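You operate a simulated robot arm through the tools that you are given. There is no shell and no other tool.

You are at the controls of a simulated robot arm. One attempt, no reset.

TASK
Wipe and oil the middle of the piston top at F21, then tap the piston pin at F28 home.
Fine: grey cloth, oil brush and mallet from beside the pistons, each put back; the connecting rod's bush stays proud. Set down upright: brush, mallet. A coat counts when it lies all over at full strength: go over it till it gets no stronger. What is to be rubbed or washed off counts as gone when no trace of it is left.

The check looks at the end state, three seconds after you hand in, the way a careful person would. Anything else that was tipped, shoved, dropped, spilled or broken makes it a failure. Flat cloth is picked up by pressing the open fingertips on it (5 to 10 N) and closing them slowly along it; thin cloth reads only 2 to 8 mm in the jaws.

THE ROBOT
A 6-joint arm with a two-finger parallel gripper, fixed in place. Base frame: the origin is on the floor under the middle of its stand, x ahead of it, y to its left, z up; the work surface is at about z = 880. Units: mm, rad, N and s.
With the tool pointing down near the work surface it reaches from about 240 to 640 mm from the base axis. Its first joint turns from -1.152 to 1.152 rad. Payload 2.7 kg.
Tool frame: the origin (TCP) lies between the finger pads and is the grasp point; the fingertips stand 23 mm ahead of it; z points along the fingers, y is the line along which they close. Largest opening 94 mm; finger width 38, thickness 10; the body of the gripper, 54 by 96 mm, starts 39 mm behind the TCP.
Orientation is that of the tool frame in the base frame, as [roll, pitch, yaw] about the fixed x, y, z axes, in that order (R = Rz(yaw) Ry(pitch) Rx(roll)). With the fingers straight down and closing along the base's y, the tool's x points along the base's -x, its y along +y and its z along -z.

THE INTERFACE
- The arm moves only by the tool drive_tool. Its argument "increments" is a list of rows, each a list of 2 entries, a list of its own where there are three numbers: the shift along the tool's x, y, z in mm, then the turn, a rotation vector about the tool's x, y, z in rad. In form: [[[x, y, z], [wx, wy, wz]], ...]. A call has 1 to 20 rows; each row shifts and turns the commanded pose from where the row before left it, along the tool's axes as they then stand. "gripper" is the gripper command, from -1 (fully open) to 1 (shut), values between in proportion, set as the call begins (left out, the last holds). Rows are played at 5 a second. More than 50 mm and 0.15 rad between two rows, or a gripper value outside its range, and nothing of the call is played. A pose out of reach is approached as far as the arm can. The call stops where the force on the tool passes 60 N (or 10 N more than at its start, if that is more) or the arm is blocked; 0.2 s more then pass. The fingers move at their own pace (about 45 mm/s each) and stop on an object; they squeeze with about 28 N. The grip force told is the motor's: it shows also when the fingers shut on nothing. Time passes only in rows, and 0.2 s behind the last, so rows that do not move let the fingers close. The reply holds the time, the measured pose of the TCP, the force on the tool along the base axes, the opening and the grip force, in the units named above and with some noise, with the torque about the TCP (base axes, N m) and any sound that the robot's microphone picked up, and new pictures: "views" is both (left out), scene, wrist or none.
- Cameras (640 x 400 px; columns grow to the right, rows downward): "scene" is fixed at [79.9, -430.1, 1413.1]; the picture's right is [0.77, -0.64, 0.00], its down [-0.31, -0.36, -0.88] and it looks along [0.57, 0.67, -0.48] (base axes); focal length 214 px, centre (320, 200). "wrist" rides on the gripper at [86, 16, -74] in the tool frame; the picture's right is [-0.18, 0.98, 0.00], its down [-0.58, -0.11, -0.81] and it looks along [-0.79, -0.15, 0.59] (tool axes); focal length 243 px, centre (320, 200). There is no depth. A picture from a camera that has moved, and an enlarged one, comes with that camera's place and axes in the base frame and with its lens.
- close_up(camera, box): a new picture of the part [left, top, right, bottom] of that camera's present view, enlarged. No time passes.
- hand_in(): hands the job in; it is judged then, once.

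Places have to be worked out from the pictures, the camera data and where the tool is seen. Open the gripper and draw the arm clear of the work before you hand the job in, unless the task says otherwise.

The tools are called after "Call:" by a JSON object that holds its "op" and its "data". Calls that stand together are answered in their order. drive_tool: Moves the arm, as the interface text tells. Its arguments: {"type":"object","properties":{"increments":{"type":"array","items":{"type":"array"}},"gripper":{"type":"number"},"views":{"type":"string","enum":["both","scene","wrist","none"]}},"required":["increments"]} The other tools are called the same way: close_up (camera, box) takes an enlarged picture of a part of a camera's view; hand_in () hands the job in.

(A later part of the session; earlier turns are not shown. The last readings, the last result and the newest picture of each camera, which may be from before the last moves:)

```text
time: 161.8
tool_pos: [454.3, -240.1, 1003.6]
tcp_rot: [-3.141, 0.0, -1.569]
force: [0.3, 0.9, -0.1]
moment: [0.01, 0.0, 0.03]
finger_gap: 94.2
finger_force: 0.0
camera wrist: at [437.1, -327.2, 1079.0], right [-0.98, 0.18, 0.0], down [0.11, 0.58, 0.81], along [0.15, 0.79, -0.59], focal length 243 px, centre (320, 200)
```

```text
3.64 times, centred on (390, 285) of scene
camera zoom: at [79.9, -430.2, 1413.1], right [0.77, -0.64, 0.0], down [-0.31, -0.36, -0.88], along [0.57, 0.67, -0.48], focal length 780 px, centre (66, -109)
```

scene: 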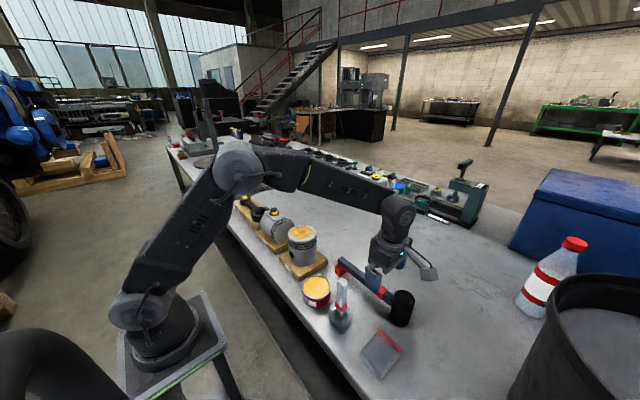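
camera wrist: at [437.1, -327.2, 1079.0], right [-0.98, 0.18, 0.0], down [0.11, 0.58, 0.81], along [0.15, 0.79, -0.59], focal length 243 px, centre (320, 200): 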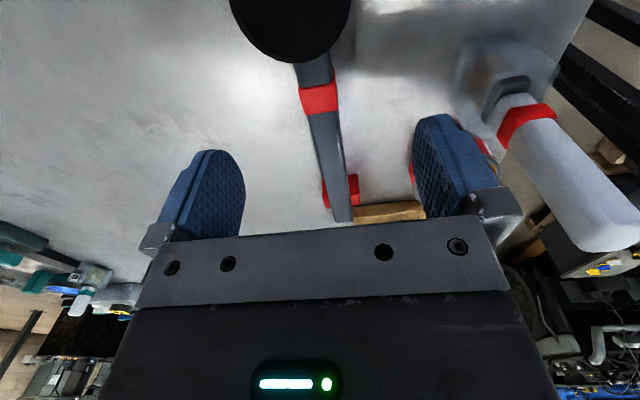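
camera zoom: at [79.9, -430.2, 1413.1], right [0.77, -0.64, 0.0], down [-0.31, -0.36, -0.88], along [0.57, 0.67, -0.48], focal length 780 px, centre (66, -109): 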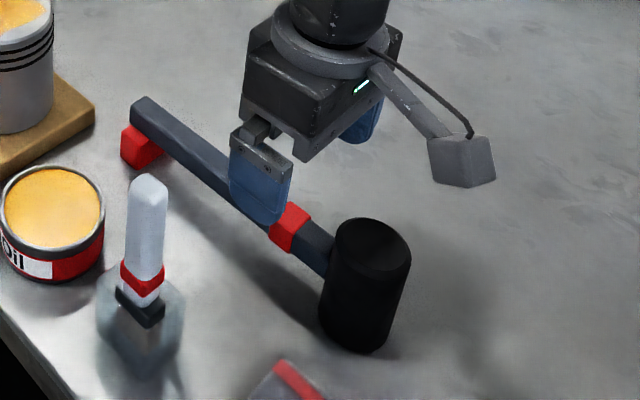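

Handle axis x≈454.5 and ring at y≈−241 line up with the jaws. I lower to the handle height (TCP z≈923).

Call:
{"op": "drive_tool", "data": {"increments": [[[1, 0, 25], [0, 0, 0]], [[0, 0, 25], [0, 0, 0]], [[0, 0, 18], [0, 0, 0]], [[0, 0, 9], [0, 0, 0]], [[0, 0, 3], [0, 0, 0]], [[0, 0, 0], [0, 0, 0]]], "gripper": -1, "views": "both"}}

Call:
{"op": "close_up", "data": {"camera": "wrist", "box": [160, 0, 480, 240]}}

Call:
{"op": "close_up", "data": {"camera": "scene", "box": [350, 240, 450, 350]}}

```text
time: 163.2
tool_pos: [453.6, -240.5, 923.0]
tcp_rot: [3.141, 0.0, -1.569]
force: [0.1, -0.1, -0.2]
moment: [0.01, 0.02, 0.02]
finger_gap: 94.0
finger_force: 0.0
camera wrist: at [437.7, -327.4, 998.8], right [-0.98, 0.18, 0.0], down [0.11, 0.58, 0.81], along [0.15, 0.79, -0.59], focal length 243 px, centre (320, 200)
```

scene: 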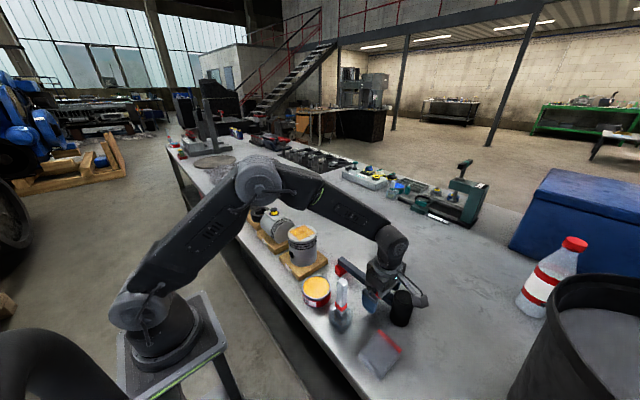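
wrist: 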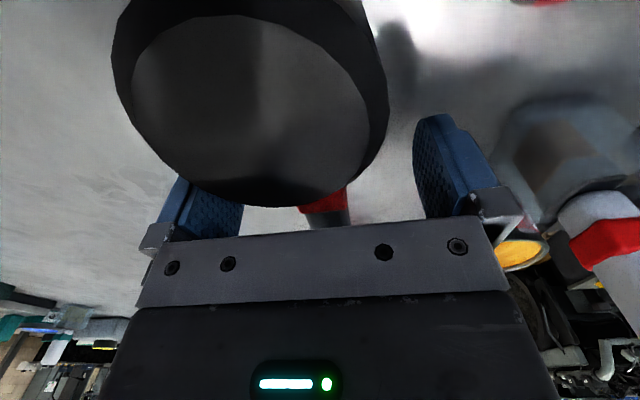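

```text
1.67 times, centred on (320, 120) of wrist
camera zoom: at [437.7, -327.4, 998.8], right [-0.98, 0.18, 0.0], down [0.11, 0.58, 0.81], along [0.15, 0.79, -0.59], focal length 404 px, centre (320, 333)
```

zoom: 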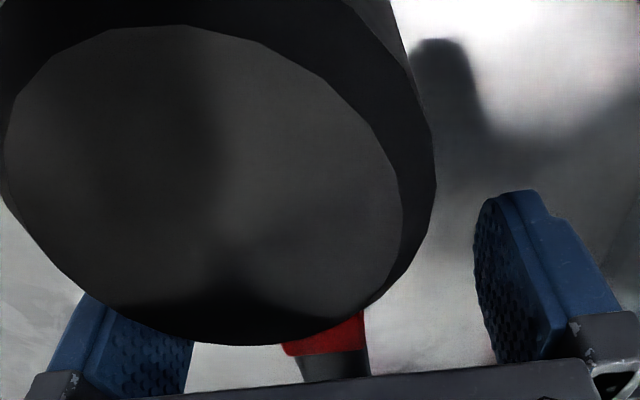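

```text
3.64 times, centred on (400, 295) of scene
camera zoom: at [79.9, -430.2, 1413.1], right [0.77, -0.64, 0.0], down [-0.31, -0.36, -0.88], along [0.57, 0.67, -0.48], focal length 780 px, centre (29, -146)
```

zoom: 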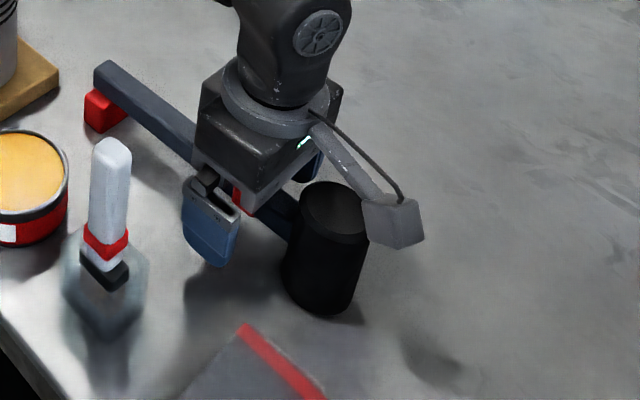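

No contact, jaws around the handle. I close in stages onto the ring.

Call:
{"op": "drive_tool", "data": {"increments": [[[0, 0, 0], [0, 0, 0]], [[0, 0, 0], [0, 0, 0]], [[0, 0, 0], [0, 0, 0]]], "gripper": 0.3, "views": "none"}}

Call:
{"op": "drive_tool", "data": {"increments": [[[0, 0, 0], [0, 0, 0]], [[0, 0, 0], [0, 0, 0]]], "gripper": 0.42, "views": "none"}}

Call:
{"op": "drive_tool", "data": {"increments": [[[0, 0, 0], [0, 0, 0]], [[0, 0, 0], [0, 0, 0]]], "gripper": 0.9, "views": "scene"}}

Call:
{"op": "close_up", "data": {"camera": "scene", "box": [330, 240, 450, 350]}}

```text
time: 164.0
tool_pos: [455.2, -240.3, 923.4]
tcp_rot: [-3.141, -0.001, -1.57]
force: [0.0, 0.3, 0.7]
moment: [0.02, 0.0, -0.02]
finger_gap: 32.9
finger_force: 0.0
```

```text
time: 164.6
tool_pos: [454.6, -239.6, 923.9]
tcp_rot: [-3.141, 0.0, -1.568]
force: [0.4, -0.3, 0.5]
moment: [-0.05, -0.01, -0.01]
finger_gap: 27.2
finger_force: 0.1
```

```text
time: 165.2
tool_pos: [456.2, -241.2, 924.4]
tcp_rot: [3.141, 0.0, -1.57]
force: [1.7, 0.7, 0.8]
moment: [0.08, 0.02, -0.03]
finger_gap: 22.0
finger_force: 28.0
```

scene: 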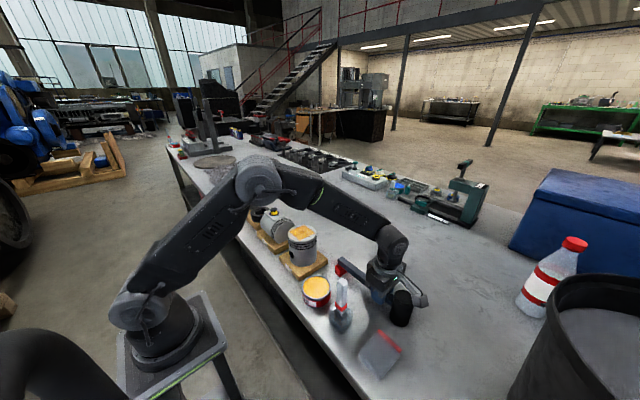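

```text
3.64 times, centred on (390, 295) of scene
camera zoom: at [80.0, -430.2, 1413.1], right [0.77, -0.64, 0.0], down [-0.31, -0.36, -0.88], along [0.57, 0.67, -0.48], focal length 780 px, centre (66, -146)
```

zoom: 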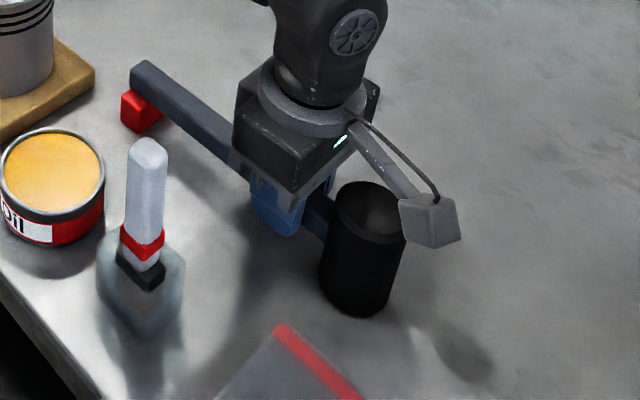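

Gripped on the handle (22 mm, 28 N). Mallet home ≈ TCP (454.9,−240.4,923.7). I lift a little and check weight, moment and tilt.

Call:
{"op": "drive_tool", "data": {"increments": [[[0, 0, -3], [0, 0, 0]], [[0, 0, -7], [0, 0, 0]], [[0, 0, -10], [0, 0, 0]], [[0, 0, 0], [0, 0, 0]], [[0, 0, 0], [0, 0, 0]]], "views": "scene"}}

Call:
{"op": "close_up", "data": {"camera": "scene", "box": [330, 230, 450, 340]}}

```text
time: 166.4
tool_pos: [455.3, -240.1, 943.6]
tcp_rot: [-3.14, -0.001, -1.569]
force: [0.1, -1.4, -4.1]
moment: [0.03, 0.01, 0.0]
finger_gap: 22.1
finger_force: 27.5
```

scene: 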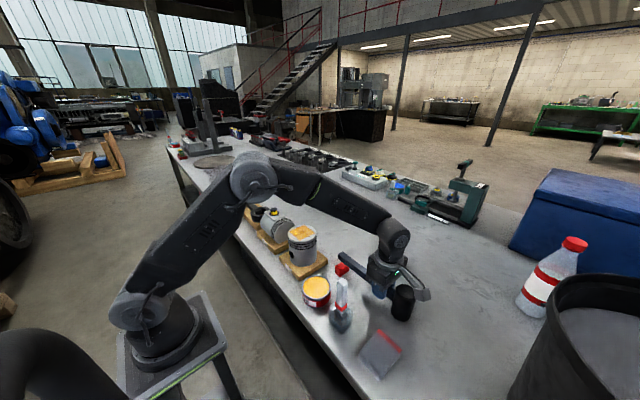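

```text
3.64 times, centred on (390, 285) of scene
camera zoom: at [80.0, -430.2, 1413.1], right [0.77, -0.64, 0.0], down [-0.31, -0.36, -0.88], along [0.57, 0.67, -0.48], focal length 780 px, centre (66, -109)
```

zoom: 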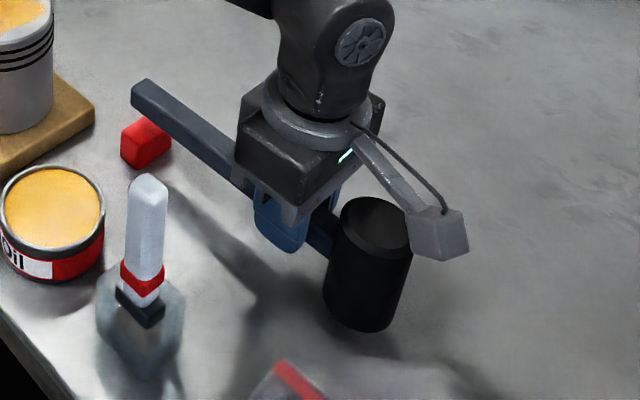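

The mallet is balanced at this grip (≈4 N, no moment); the red block is a separate rest that stays on the table. I lift it well above everything and turn it by −90° so the handle points to +x.

Call:
{"op": "drive_tool", "data": {"increments": [[[0, 0, -30], [0, 0, 0]], [[0, 0, -40], [0, 0, 0]], [[0, 0, -40], [0, 0, 0]], [[0, 0, -40], [0, 0, 0]], [[0, 0, -36], [0, 0, 0]], [[0, 0, 0], [0, 0, 0.13]], [[0, 0, 0], [0, 0, 0.131]], [[0, 0, 0], [0, 0, 0.131]], [[0, 0, 0], [0, 0, 0.131]], [[0, 0, 0], [0, 0, 0.131]], [[0, 0, 0], [0, 0, 0.131]], [[0, 0, 0], [0, 0, 0.131]], [[0, 0, 0], [0, 0, 0.131]], [[0, 0, 0], [0, 0, 0.131]], [[0, 0, 0], [0, 0, 0.131]], [[0, 0, 0], [0, 0, 0.131]], [[0, 0, 0], [0, 0, 0.131]], [[0, 0, 0], [0, 0, 0]], [[0, 0, 0], [0, 0, 0]]], "views": "both"}}

```text
time: 170.4
tool_pos: [456.0, -240.7, 1129.0]
tcp_rot: [-3.141, 0.0, 3.139]
force: [0.5, 0.0, -4.4]
moment: [0.05, -0.01, -0.03]
finger_gap: 22.0
finger_force: 28.0
camera wrist: at [368.8, -224.8, 1204.7], right [0.18, 0.98, 0.0], down [0.58, -0.11, 0.81], along [0.79, -0.15, -0.59], focal length 243 px, centre (320, 200)
```

scene: 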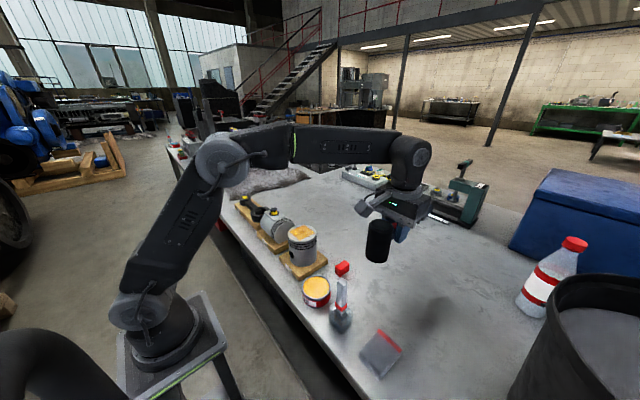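
wrist: 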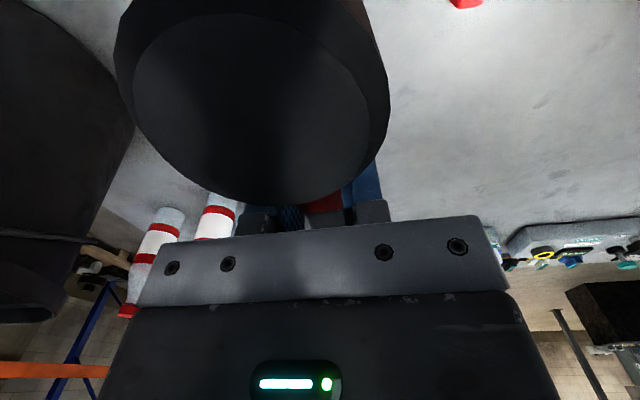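

The mallet is level with the handle to +x. From combined, bias-corrected views the pin top is at about (384.6,198.4,1006). I carry the mallet so its head (60 mm to −x of the TCP) is above the pin, still high.

Call:
{"op": "drive_tool", "data": {"increments": [[[1.1, 43.85, 0], [0, 0, 0]], [[1.1, 43.85, 0], [0, 0, 0]], [[1.1, 43.85, 0], [0, 0, 0]], [[1.1, 43.85, 0], [0, 0, 0]], [[1.1, 43.85, 0], [0, 0, 0]], [[1.1, 43.85, 0], [0, 0, 0]], [[1.1, 43.85, 0], [0, 0, 0]], [[1.1, 43.85, 0], [0, 0, 0]], [[1.1, 43.85, 0], [0, 0, 0]], [[1.1, 43.85, 0], [0, 0, 0]], [[0, 0, 20], [0, 0, 0]], [[0, 0, 20], [0, 0, 0]], [[0, 0, 0], [0, 0, 0]], [[0, 0, 0], [0, 0, 0]]], "views": "both"}}

Call:
{"op": "close_up", "data": {"camera": "scene", "box": [230, 150, 340, 250]}}

Call:
{"op": "close_up", "data": {"camera": "scene", "box": [255, 185, 305, 225]}}

```text
time: 173.4
tool_pos: [446.4, 198.2, 1087.6]
tcp_rot: [3.142, 0.001, -3.141]
force: [-0.3, -0.2, -4.3]
moment: [0.0, -0.05, 0.02]
finger_gap: 22.0
finger_force: 28.4
camera wrist: at [358.9, 214.6, 1163.8], right [0.18, 0.98, 0.0], down [0.58, -0.11, 0.81], along [0.79, -0.15, -0.59], focal length 243 px, centre (320, 200)
```

scene: 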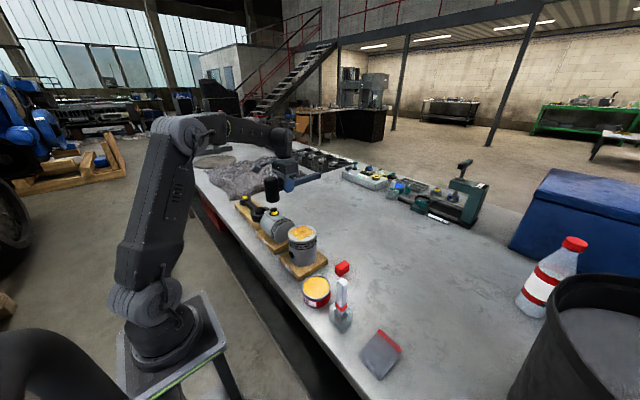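
wrist: 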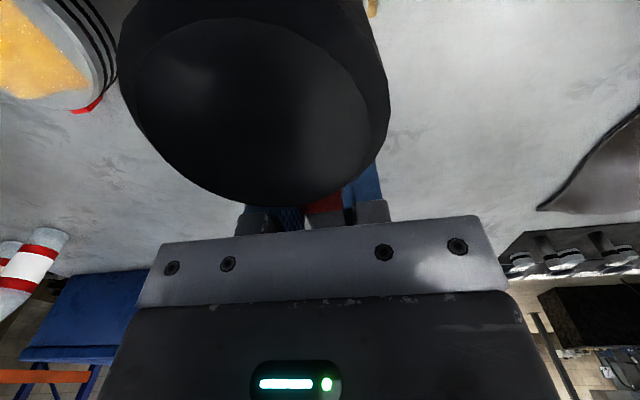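

```text
4.00 times, centred on (285, 200) of scene
camera zoom: at [80.0, -430.1, 1413.1], right [0.77, -0.64, 0.0], down [-0.31, -0.36, -0.88], along [0.57, 0.67, -0.48], focal length 858 px, centre (460, 200)
```

zoom: 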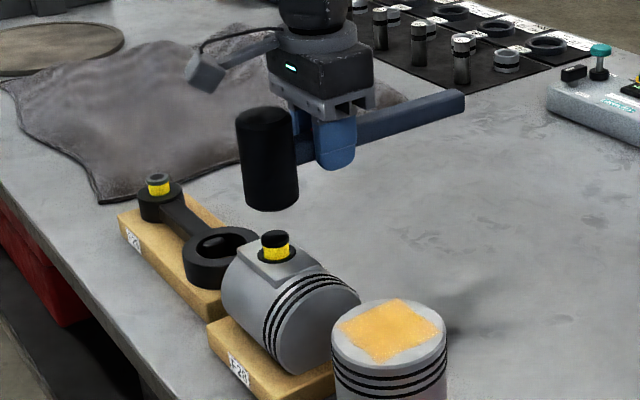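

```text
10.00 times, centred on (280, 205) of scene
camera zoom: at [80.0, -430.1, 1413.1], right [0.77, -0.64, 0.0], down [-0.31, -0.36, -0.88], along [0.57, 0.67, -0.48], focal length 2145 px, centre (720, 150)
```

zoom: 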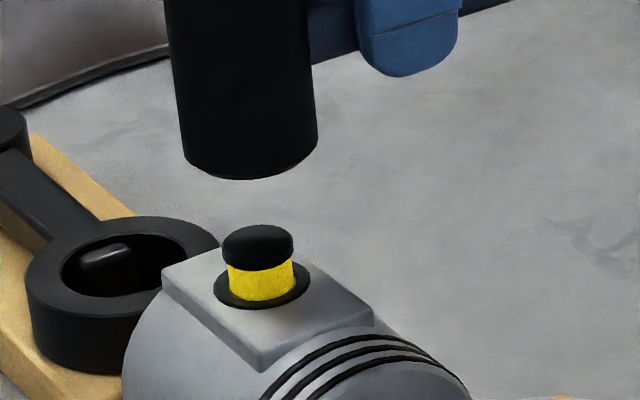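

The mallet head is above the pin with about 38 mm to go. I lower it to about 8–10 mm above the pin to check alignment.

Call:
{"op": "drive_tool", "data": {"increments": [[[1.5, -0.8, 12], [0, 0, 0]], [[0, 0, 10], [0, 0, 0]], [[0, 0, 6], [0, 0, 0]], [[0, 0, 0], [0, 0, 0]], [[0, 0, 0], [0, 0, 0]]], "views": "scene"}}

Call:
{"op": "close_up", "data": {"camera": "scene", "box": [255, 185, 305, 225]}}

```text
time: 174.6
tool_pos: [443.7, 197.6, 1061.5]
tcp_rot: [3.141, 0.001, -3.142]
force: [-0.2, -0.2, -3.9]
moment: [0.0, -0.04, 0.0]
finger_gap: 21.8
finger_force: 27.7
```

scene: 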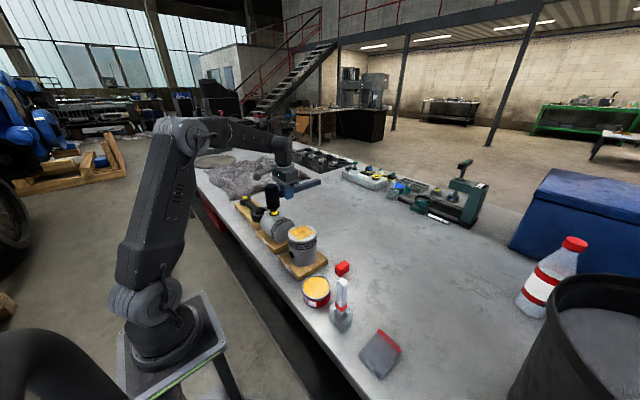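

```text
10.00 times, centred on (280, 205) of scene
camera zoom: at [80.0, -430.1, 1413.1], right [0.77, -0.64, 0.0], down [-0.31, -0.36, -0.88], along [0.57, 0.67, -0.48], focal length 2145 px, centre (720, 150)
```

zoom: 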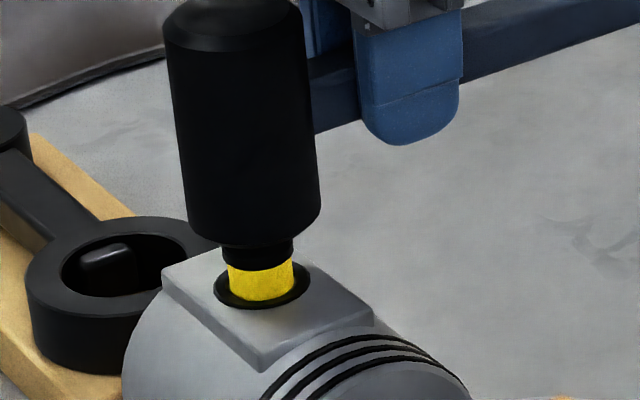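

Head and pin are well aligned, with ~12 mm to go. I lower gently to find contact.

Call:
{"op": "drive_tool", "data": {"increments": [[[0, 0, 5], [0, 0, 0]], [[0, 0, 3], [0, 0, 0]], [[0, 0, 1], [0, 0, 0]], [[0, 0, 0], [0, 0, 0]]], "views": "none"}}

Call:
{"op": "drive_tool", "data": {"increments": [[[0, 0, 1], [0, 0, 0]], [[0, 0, 0], [0, 0, 0]]], "views": "none"}}

Call:
{"op": "drive_tool", "data": {"increments": [[[0, 0, 1], [0, 0, 0]], [[0, 0, 0], [0, 0, 0]]], "views": "none"}}

Call:
{"op": "close_up", "data": {"camera": "scene", "box": [255, 185, 305, 225]}}

```text
time: 175.6
tool_pos: [443.7, 197.4, 1051.7]
tcp_rot: [-3.141, 0.001, 3.141]
force: [0.4, 0.6, -3.0]
moment: [-0.02, 0.02, 0.03]
finger_gap: 21.8
finger_force: 28.3
```

```text
time: 176.2
tool_pos: [443.0, 197.5, 1051.7]
tcp_rot: [3.141, 0.0, -3.141]
force: [-0.5, -1.0, 5.6]
moment: [-0.04, 0.55, 0.07]
finger_gap: 21.9
finger_force: 27.6
```

```text
time: 176.8
tool_pos: [444.2, 198.1, 1051.6]
tcp_rot: [3.14, 0.004, 3.141]
force: [-0.1, -4.1, 18.9]
moment: [-0.14, 1.06, 0.2]
finger_gap: 22.2
finger_force: 28.3
```

```text
10.00 times, centred on (280, 205) of scene
camera zoom: at [79.7, -430.4, 1413.1], right [0.77, -0.64, 0.0], down [-0.31, -0.36, -0.88], along [0.57, 0.67, -0.48], focal length 2145 px, centre (720, 150)
```

zoom: 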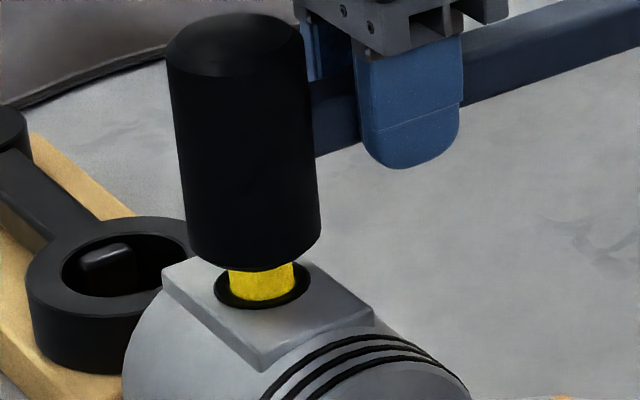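

Contact at TCP z≈1051.5; the static push (~20 N) doesn't move the pin. I try a light tap: raise 15 mm and strike down in one row.

Call:
{"op": "drive_tool", "data": {"increments": [[[0, 0, -8], [0, 0, 0]], [[0, 0, -7], [0, 0, 0]], [[0, 0, 0], [0, 0, 0]], [[0, 0, 16], [0, 0, 0]], [[0, 0, -10], [0, 0, 0]], [[0, 0, 0], [0, 0, 0]]], "views": "scene"}}

Call:
{"op": "close_up", "data": {"camera": "scene", "box": [255, 185, 305, 225]}}

```text
time: 178.2
tool_pos: [444.9, 197.8, 1058.8]
tcp_rot: [-3.141, -0.001, -3.141]
force: [0.2, 0.2, -4.0]
moment: [0.02, 0.01, 0.0]
finger_gap: 22.0
finger_force: 27.8
```

scene: 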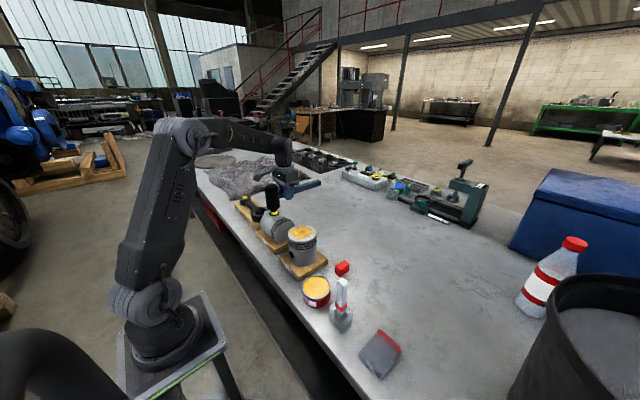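

```text
10.00 times, centred on (280, 205) of scene
camera zoom: at [80.0, -430.1, 1413.1], right [0.77, -0.64, 0.0], down [-0.31, -0.36, -0.88], along [0.57, 0.67, -0.48], focal length 2145 px, centre (720, 150)
```

zoom: 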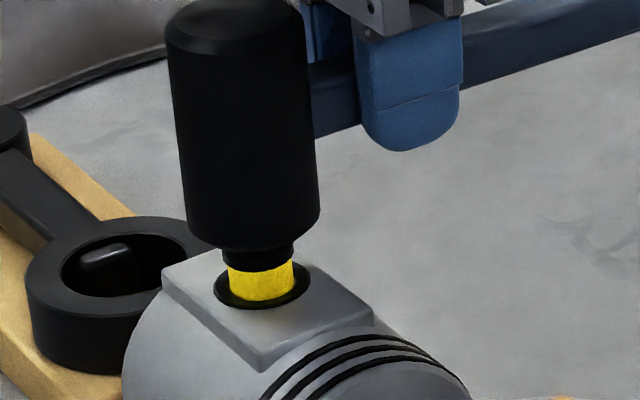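

No movement and no sound from that light tap. I strike harder: 32 mm travel in one row.

Call:
{"op": "drive_tool", "data": {"increments": [[[0, 0, -13], [0, 0, 0]], [[0, 0, -12], [0, 0, 0]], [[0, 0, 0], [0, 0, 0]], [[0, 0, 35], [0, 0, 0]], [[0, 0, -10], [0, 0, 0]], [[0, 0, 0], [0, 0, 0]]], "views": "scene"}}

Call:
{"op": "close_up", "data": {"camera": "scene", "box": [255, 185, 305, 225]}}

```text
time: 179.6
tool_pos: [440.7, 194.8, 1060.4]
tcp_rot: [-3.141, 0.0, 3.142]
force: [-0.3, 0.4, -3.6]
moment: [0.03, -0.04, 0.01]
finger_gap: 21.7
finger_force: 27.8
```

scene: 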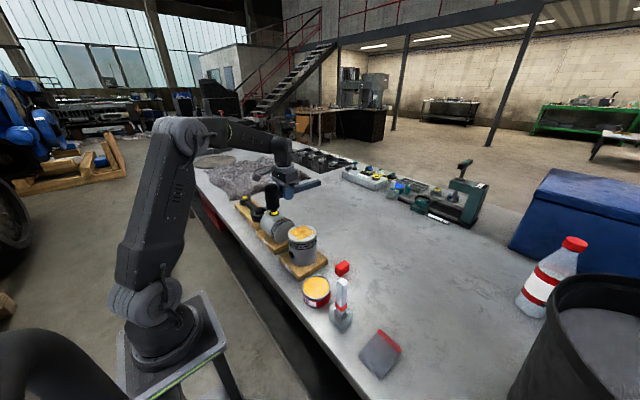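

```text
10.00 times, centred on (280, 205) of scene
camera zoom: at [80.0, -430.1, 1413.1], right [0.77, -0.64, 0.0], down [-0.31, -0.36, -0.88], along [0.57, 0.67, -0.48], focal length 2145 px, centre (720, 150)
```

zoom: 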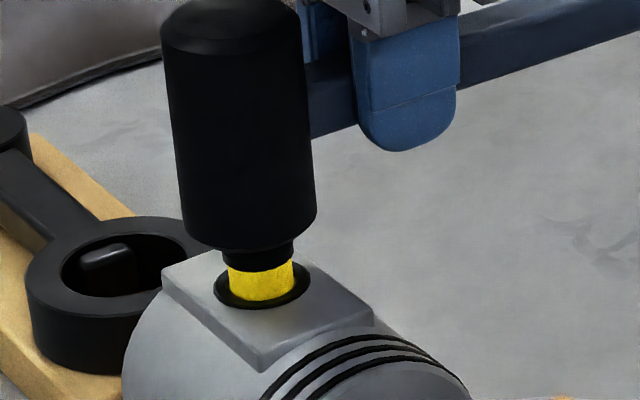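

No stop was reported, so the strike may have reversed before reaching the pin. I repeat with a hold at the bottom.

Call:
{"op": "drive_tool", "data": {"increments": [[[0, 0, -10], [0, 0, 0]], [[0, 0, -10], [0, 0, 0]], [[0, 0, 0], [0, 0, 0]], [[0, 0, 0], [0, 0, 0]], [[0, 0, 30], [0, 0, 0]], [[0, 0, 0], [0, 0, 0]]], "views": "scene"}}

Call:
{"op": "close_up", "data": {"camera": "scene", "box": [255, 185, 305, 225]}}

```text
time: 181.0
tool_pos: [443.1, 196.5, 1049.6]
tcp_rot: [3.141, 0.0, 3.141]
force: [-1.8, -1.0, 3.5]
moment: [-0.04, 0.32, 0.06]
finger_gap: 22.0
finger_force: 28.1
```

scene: 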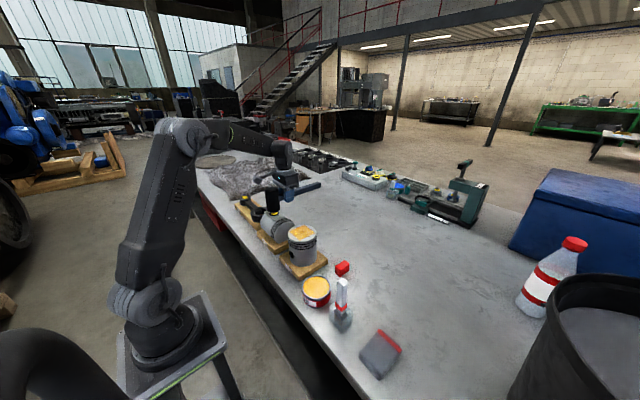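

```text
10.00 times, centred on (280, 205) of scene
camera zoom: at [79.9, -430.2, 1413.1], right [0.77, -0.64, 0.0], down [-0.31, -0.36, -0.88], along [0.57, 0.67, -0.48], focal length 2145 px, centre (720, 150)
```

zoom: 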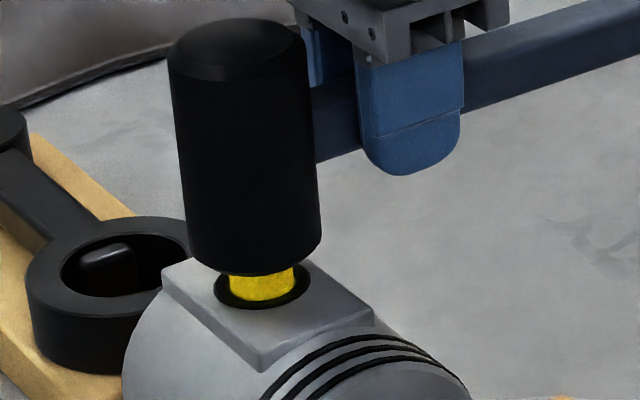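

That worked: the pin sank ~2 mm (contact now at z≈1049.7). I continue with the same kind of tap.

Call:
{"op": "drive_tool", "data": {"increments": [[[0, 0, -10], [0, 0, 0]], [[0, 0, -12], [0, 0, 0]], [[0, 0, 0], [0, 0, 0]], [[0, 0, 0], [0, 0, 0]], [[0, 0, 25], [0, 0, 0]], [[0, 0, 0], [0, 0, 0]]], "views": "none"}}

Call:
{"op": "close_up", "data": {"camera": "scene", "box": [255, 185, 305, 225]}}

```text
time: 182.4
tool_pos: [441.8, 197.0, 1047.5]
tcp_rot: [3.139, 0.001, -3.141]
force: [-2.4, -0.6, 3.1]
moment: [0.01, 0.34, 0.01]
finger_gap: 21.7
finger_force: 27.8
```

```text
10.00 times, centred on (280, 205) of scene
camera zoom: at [79.9, -430.2, 1413.1], right [0.77, -0.64, 0.0], down [-0.31, -0.36, -0.88], along [0.57, 0.67, -0.48], focal length 2145 px, centre (720, 150)
```

zoom: 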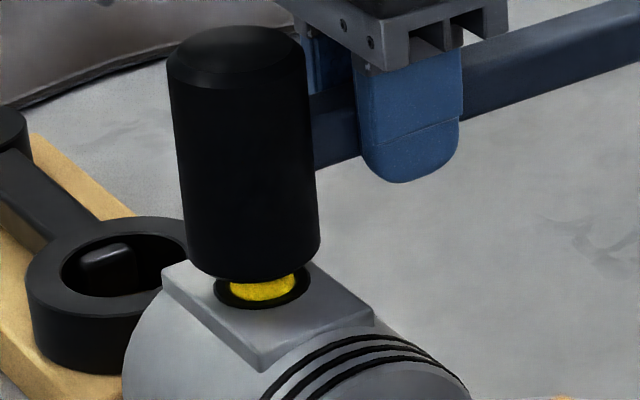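

Another ~2 mm. I continue tapping.

Call:
{"op": "drive_tool", "data": {"increments": [[[0, 0, -10], [0, 0, 0]], [[0, 0, -12], [0, 0, 0]], [[0, 0, 0], [0, 0, 0]], [[0, 0, 0], [0, 0, 0]], [[0, 0, 25], [0, 0, 0]], [[0, 0, 0], [0, 0, 0]]], "views": "none"}}

Call:
{"op": "close_up", "data": {"camera": "scene", "box": [255, 185, 305, 225]}}

```text
time: 183.8
tool_pos: [442.9, 198.3, 1043.7]
tcp_rot: [3.141, 0.0, -3.14]
force: [-1.9, -2.4, 3.0]
moment: [-0.12, 0.38, 0.12]
finger_gap: 21.7
finger_force: 28.0
```

```text
10.00 times, centred on (280, 205) of scene
camera zoom: at [79.8, -430.2, 1413.1], right [0.77, -0.64, 0.0], down [-0.31, -0.36, -0.88], along [0.57, 0.67, -0.48], focal length 2145 px, centre (720, 150)
```

zoom: 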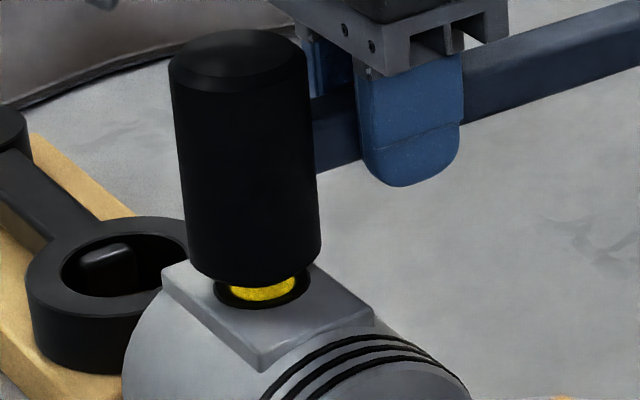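

Steady progress (head has dropped ~6.5 mm in total). I continue tapping.

Call:
{"op": "drive_tool", "data": {"increments": [[[0, 0, -10], [0, 0, 0]], [[0, 0, -12], [0, 0, 0]], [[0, 0, 0], [0, 0, 0]], [[0, 0, 0], [0, 0, 0]], [[0, 0, 25], [0, 0, 0]], [[0, 0, 0], [0, 0, 0]]], "views": "none"}}

Call:
{"op": "close_up", "data": {"camera": "scene", "box": [255, 185, 305, 225]}}

```text
time: 185.2
tool_pos: [443.7, 196.7, 1039.1]
tcp_rot: [3.14, 0.0, 3.142]
force: [0.2, 0.7, 3.2]
moment: [0.03, 0.28, -0.02]
finger_gap: 21.8
finger_force: 28.6
```

```text
10.00 times, centred on (280, 205) of scene
camera zoom: at [79.9, -430.2, 1413.1], right [0.77, -0.64, 0.0], down [-0.31, -0.36, -0.88], along [0.57, 0.67, -0.48], focal length 2145 px, centre (720, 150)
```

zoom: 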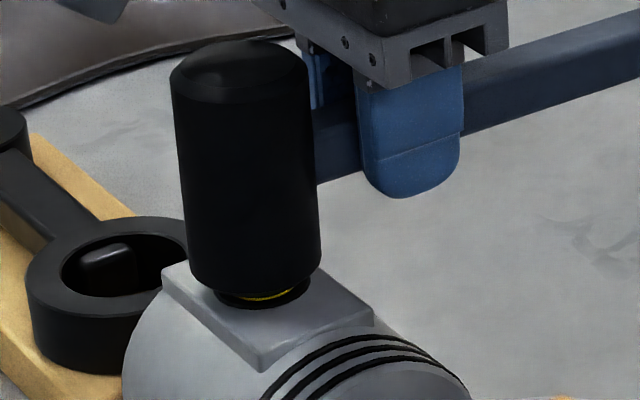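

Only a sliver of yellow remains under the face. I raise the mallet to look at the pin.

Call:
{"op": "drive_tool", "data": {"increments": [[[0, 0, -12], [0, 0, 0]], [[0, 0, -15], [0, 0, 0]], [[0, 0, -10], [0, 0, 0]], [[0, 0, 0], [0, 0, 0]], [[0, 0, 0], [0, 0, 0]]], "views": "scene"}}

Call:
{"op": "close_up", "data": {"camera": "scene", "box": [260, 195, 300, 225]}}

```text
time: 186.4
tool_pos: [443.6, 198.3, 1077.7]
tcp_rot: [-3.141, -0.001, -3.14]
force: [-0.7, -0.2, -4.9]
moment: [0.0, -0.03, 0.01]
finger_gap: 21.8
finger_force: 28.0
```

scene: 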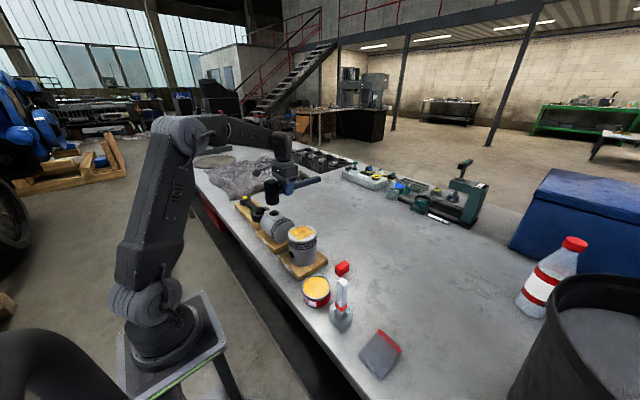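

```text
13.33 times, centred on (280, 210) of scene
camera zoom: at [80.0, -430.1, 1413.1], right [0.77, -0.64, 0.0], down [-0.31, -0.36, -0.88], along [0.57, 0.67, -0.48], focal length 2860 px, centre (853, 67)
```

zoom: 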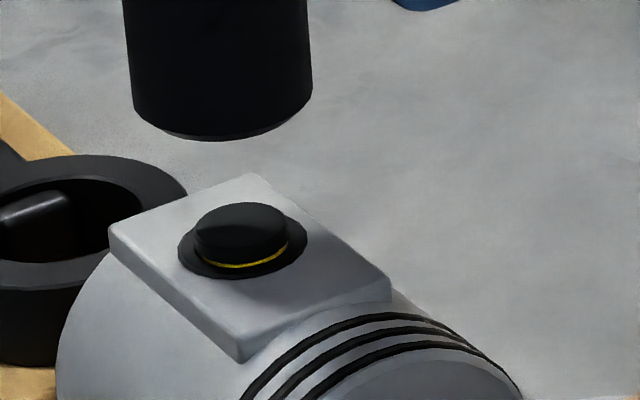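

A thin yellow line (~1 mm) remains. One more tap.

Call:
{"op": "drive_tool", "data": {"increments": [[[0, 0, 15], [0, 0, 0]], [[0, 0, 0], [0, 0, 0]], [[0, 0, 0], [0, 0, 0]], [[0, 0, 24.5], [0, 0, 0]], [[0, 0, 0], [0, 0, 0]]], "views": "none"}}

Call:
{"op": "drive_tool", "data": {"increments": [[[0, 0, -12], [0, 0, 0]], [[0, 0, -15], [0, 0, 0]], [[0, 0, -10], [0, 0, 0]], [[0, 0, 0], [0, 0, 0]], [[0, 0, 0], [0, 0, 0]]], "views": "scene"}}

Call:
{"op": "close_up", "data": {"camera": "scene", "box": [260, 195, 300, 225]}}

```text
time: 187.6
tool_pos: [444.1, 197.5, 1039.3]
tcp_rot: [3.14, 0.003, -3.14]
force: [-3.6, 0.3, 10.8]
moment: [-0.05, 0.79, -0.01]
finger_gap: 22.1
finger_force: 27.6
```

```text
time: 188.8
tool_pos: [442.4, 197.6, 1076.2]
tcp_rot: [-3.142, 0.0, -3.14]
force: [0.0, 0.1, -4.7]
moment: [-0.02, 0.0, 0.0]
finger_gap: 22.1
finger_force: 27.9
```

scene: 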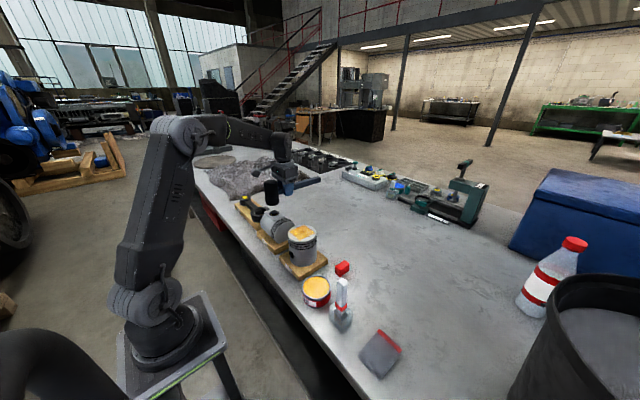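

```text
13.33 times, centred on (280, 210) of scene
camera zoom: at [80.0, -430.1, 1413.1], right [0.77, -0.64, 0.0], down [-0.31, -0.36, -0.88], along [0.57, 0.67, -0.48], focal length 2860 px, centre (853, 67)
```

zoom: 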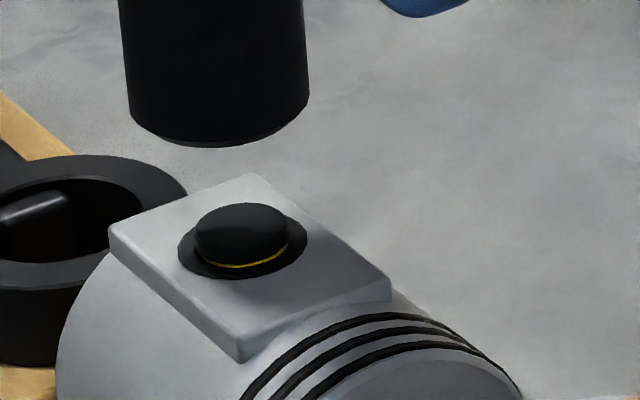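

The line is still faintly visible. I tap again with a longer stroke.

Call:
{"op": "drive_tool", "data": {"increments": [[[0, 0, 5], [0, 0, 0]], [[0, 0, 0], [0, 0, 0]], [[0, 0, 0], [0, 0, 0]], [[0, 0, 35], [0, 0, 0]], [[0, 0, 0], [0, 0, 0]]], "views": "none"}}

Call:
{"op": "drive_tool", "data": {"increments": [[[0, 0, -12], [0, 0, 0]], [[0, 0, -15], [0, 0, 0]], [[0, 0, -10], [0, 0, 0]], [[0, 0, 0], [0, 0, 0]], [[0, 0, 0], [0, 0, 0]]], "views": "scene"}}

Call:
{"op": "close_up", "data": {"camera": "scene", "box": [260, 195, 300, 225]}}

```text
time: 190.0
tool_pos: [442.2, 198.1, 1036.8]
tcp_rot: [-3.141, -0.001, 3.141]
force: [-2.1, -3.0, 7.7]
moment: [-0.11, 0.55, 0.13]
finger_gap: 21.5
finger_force: 27.7
```

```text
time: 191.2
tool_pos: [442.7, 197.4, 1073.4]
tcp_rot: [3.14, 0.0, -3.141]
force: [0.9, 0.2, -4.2]
moment: [-0.04, -0.04, 0.0]
finger_gap: 22.0
finger_force: 27.9
```

scene: 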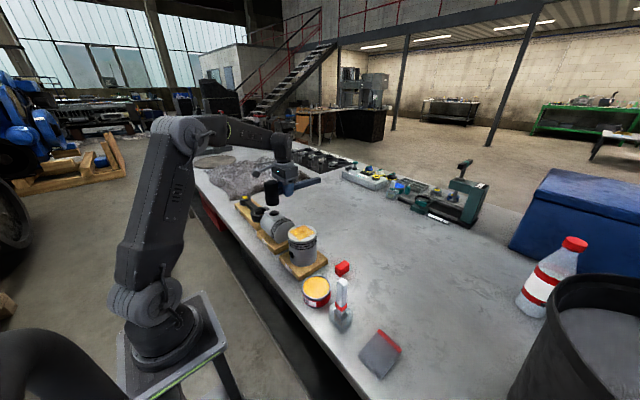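

```text
13.33 times, centred on (280, 210) of scene
camera zoom: at [80.0, -430.1, 1413.1], right [0.77, -0.64, 0.0], down [-0.31, -0.36, -0.88], along [0.57, 0.67, -0.48], focal length 2860 px, centre (853, 67)
```

zoom: 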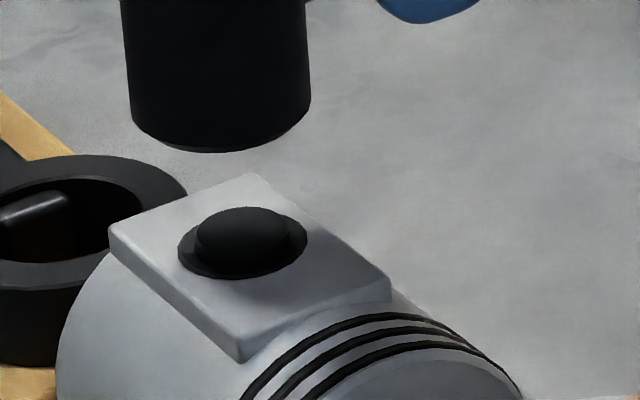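

The yellow band is fully hidden; the cap is down at the ring. I give one lighter confirming tap to see whether it is seated.

Call:
{"op": "drive_tool", "data": {"increments": [[[0, 0, 14], [0, 0, 0]], [[0, 0, 0], [0, 0, 0]], [[0, 0, 0], [0, 0, 0]], [[0, 0, 24], [0, 0, 0]], [[0, 0, 0], [0, 0, 0]]], "views": "none"}}

Call:
{"op": "drive_tool", "data": {"increments": [[[0, 0, -12], [0, 0, 0]], [[0, 0, -15], [0, 0, 0]], [[0, 0, -11], [0, 0, 0]], [[0, 0, 0], [0, 0, 0]], [[0, 0, 0], [0, 0, 0]]], "views": "scene"}}

Call:
{"op": "close_up", "data": {"camera": "scene", "box": [260, 195, 300, 225]}}

```text
time: 192.4
tool_pos: [443.6, 198.2, 1037.2]
tcp_rot: [3.14, 0.001, 3.14]
force: [-1.6, -2.5, 17.9]
moment: [-0.09, 1.06, 0.05]
finger_gap: 21.8
finger_force: 27.8
```

```text
time: 193.6
tool_pos: [443.6, 196.8, 1072.9]
tcp_rot: [3.141, 0.0, 3.141]
force: [0.1, 0.9, -4.8]
moment: [-0.01, -0.03, -0.02]
finger_gap: 22.0
finger_force: 27.7
```

scene: 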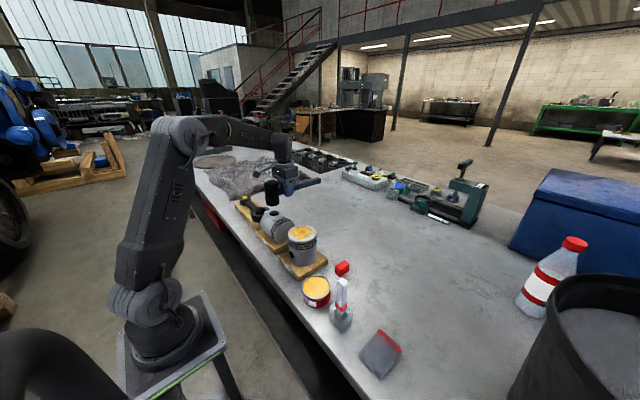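

```text
13.33 times, centred on (280, 210) of scene
camera zoom: at [80.0, -430.1, 1413.1], right [0.77, -0.64, 0.0], down [-0.31, -0.36, -0.88], along [0.57, 0.67, -0.48], focal length 2860 px, centre (853, 67)
```

zoom: 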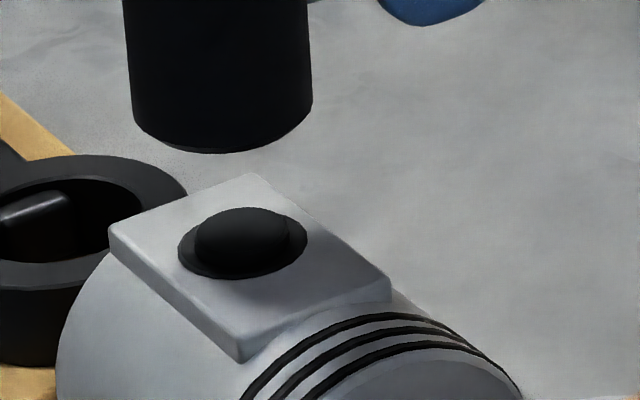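

No change. I give one tap with the same stronger stroke as before to be sure it is really home.

Call:
{"op": "drive_tool", "data": {"increments": [[[0, 0, 4], [0, 0, 0]], [[0, 0, 0], [0, 0, 0]], [[0, 0, 0], [0, 0, 0]], [[0, 0, 35.5], [0, 0, 0]], [[0, 0, 0], [0, 0, 0]]], "views": "none"}}

Call:
{"op": "drive_tool", "data": {"increments": [[[0, 0, -12], [0, 0, 0]], [[0, 0, -15], [0, 0, 0]], [[0, 0, -12], [0, 0, 0]], [[0, 0, 0], [0, 0, 0]], [[0, 0, 0], [0, 0, 0]]], "views": "scene"}}

Call:
{"op": "close_up", "data": {"camera": "scene", "box": [260, 195, 300, 225]}}

```text
time: 194.8
tool_pos: [441.9, 196.6, 1036.2]
tcp_rot: [3.139, 0.005, 3.141]
force: [0.7, -2.4, 22.3]
moment: [-0.12, 1.15, 0.07]
finger_gap: 21.8
finger_force: 28.0
```

```text
time: 196.0
tool_pos: [443.7, 196.0, 1070.7]
tcp_rot: [3.141, -0.003, 3.141]
force: [-0.5, 0.3, -4.5]
moment: [0.01, -0.03, 0.01]
finger_gap: 21.7
finger_force: 27.9
```

scene: 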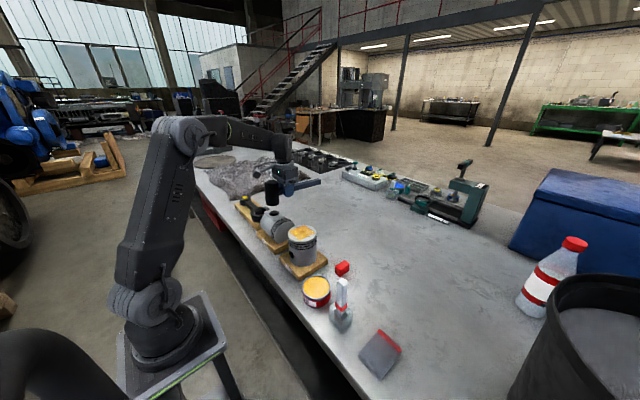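

```text
13.33 times, centred on (280, 210) of scene
camera zoom: at [80.0, -430.1, 1413.1], right [0.77, -0.64, 0.0], down [-0.31, -0.36, -0.88], along [0.57, 0.67, -0.48], focal length 2860 px, centre (853, 67)
```

zoom: 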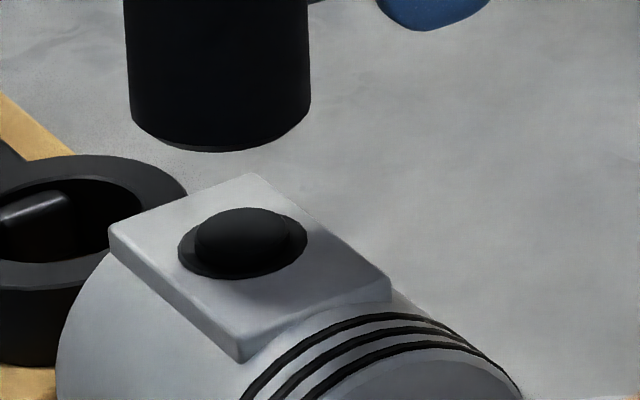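

The pin does not move any more: it is home. The mallet may have tilted slightly in the grip, so I look at it as a whole.

Call:
{"op": "close_up", "data": {"camera": "scene", "box": [230, 140, 340, 225]}}

Call:
{"op": "close_up", "data": {"camera": "scene", "box": [260, 170, 330, 215]}}

```text
4.71 times, centred on (285, 182) of scene
camera zoom: at [80.0, -430.1, 1413.1], right [0.77, -0.64, 0.0], down [-0.31, -0.36, -0.88], along [0.57, 0.67, -0.48], focal length 1009 px, centre (485, 282)
```

zoom: 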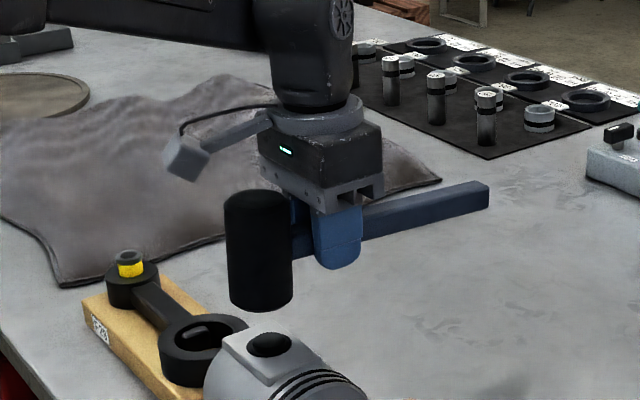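

```text
8.89 times, centred on (295, 192) of scene
camera zoom: at [80.0, -430.1, 1413.1], right [0.77, -0.64, 0.0], down [-0.31, -0.36, -0.88], along [0.57, 0.67, -0.48], focal length 1906 px, centre (542, 267)
```

zoom: 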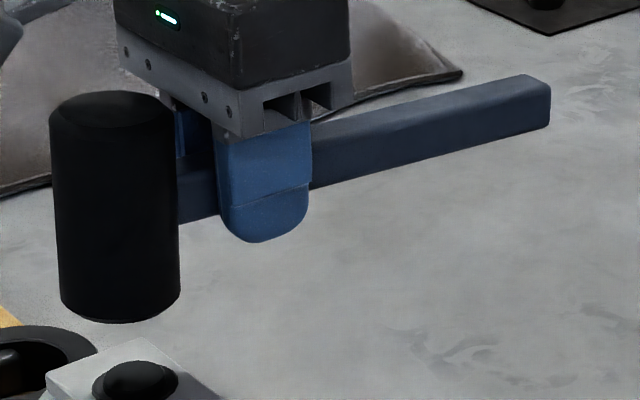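

The pin is home; the mallet tail sits slightly low (~0.03 rad). I raise, carry the mallet back above its home and turn it +90°.

Call:
{"op": "drive_tool", "data": {"increments": [[[0, 0, -30], [0, 0, 0]], [[0, 0, -30], [0, 0, 0]], [[-1.15, -43.7, 0], [0, 0, 0]], [[-1.15, -43.7, 0], [0, 0, 0]], [[-1.15, -43.7, 0], [0, 0, 0]], [[-1.15, -43.7, 0], [0, 0, 0]], [[-1.15, -43.7, 0], [0, 0, 0]], [[-1.15, -43.7, 0], [0, 0, 0]], [[-1.15, -43.7, 0], [0, 0, 0]], [[-1.15, -43.7, 0], [0, 0, 0]], [[-1.15, -43.7, 0], [0, 0, 0]], [[-1.15, -43.7, 0], [0, 0, 0]], [[0, 0, 0], [0, 0, 0]]], "views": "none"}}

Call:
{"op": "drive_tool", "data": {"increments": [[[0, 0, 0], [0, 0, -0.131]], [[0, 0, 0], [0, 0, -0.131]], [[0, 0, 0], [0, 0, -0.131]], [[0, 0, 0], [0, 0, -0.131]], [[0, 0, 0], [0, 0, -0.131]], [[0, 0, 0], [0, 0, -0.131]], [[0, 0, 0], [0, 0, -0.131]], [[0, 0, 0], [0, 0, -0.131]], [[0, 0, 0], [0, 0, -0.131]], [[0, 0, 0], [0, 0, -0.131]], [[0, 0, 0], [0, 0, -0.131]], [[0, 0, 0], [0, 0, -0.131]], [[0, 0, 0], [0, 0, 0]], [[0, 0, 0], [0, 0, 0]]], "views": "both"}}

Call:
{"op": "close_up", "data": {"camera": "scene", "box": [330, 180, 470, 300]}}

```text
time: 198.8
tool_pos: [454.6, -238.6, 1132.6]
tcp_rot: [3.14, 0.0, 3.141]
force: [-0.4, 0.0, -3.9]
moment: [-0.02, 0.0, 0.02]
finger_gap: 21.9
finger_force: 28.1
```

```text
time: 201.8
tool_pos: [454.0, -239.1, 1131.2]
tcp_rot: [3.141, 0.002, -1.566]
force: [-0.2, 0.1, -4.3]
moment: [0.05, 0.0, -0.01]
finger_gap: 21.9
finger_force: 28.2
camera wrist: at [437.4, -326.5, 1206.4], right [-0.98, 0.18, 0.0], down [0.11, 0.58, 0.81], along [0.15, 0.79, -0.59], focal length 243 px, centre (320, 200)
```

scene: 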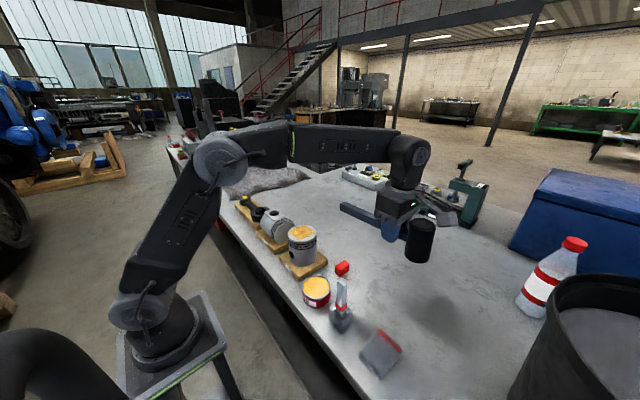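
wrist: 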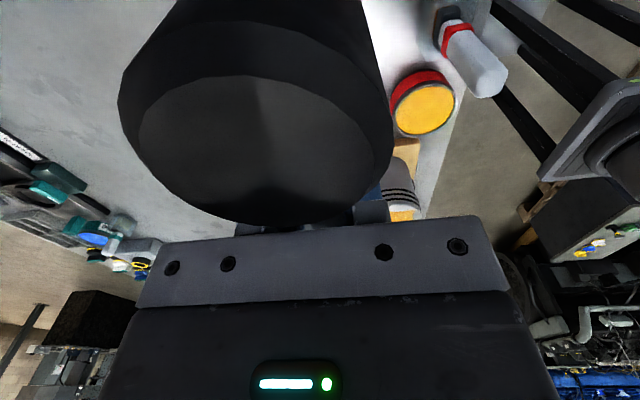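

```text
3.33 times, centred on (400, 240) of scene
camera zoom: at [80.0, -430.2, 1413.1], right [0.77, -0.64, 0.0], down [-0.31, -0.36, -0.88], along [0.57, 0.67, -0.48], focal length 715 px, centre (53, 67)
```

zoom: 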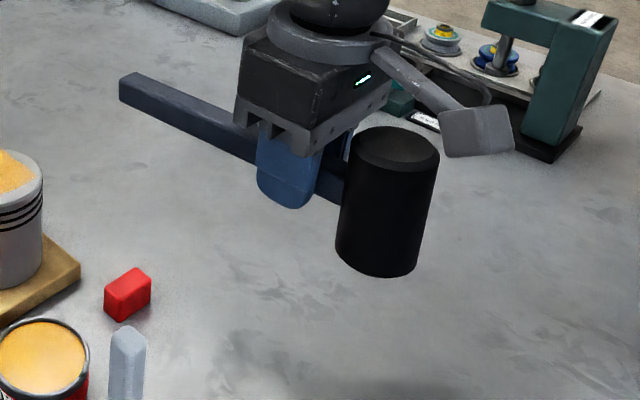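

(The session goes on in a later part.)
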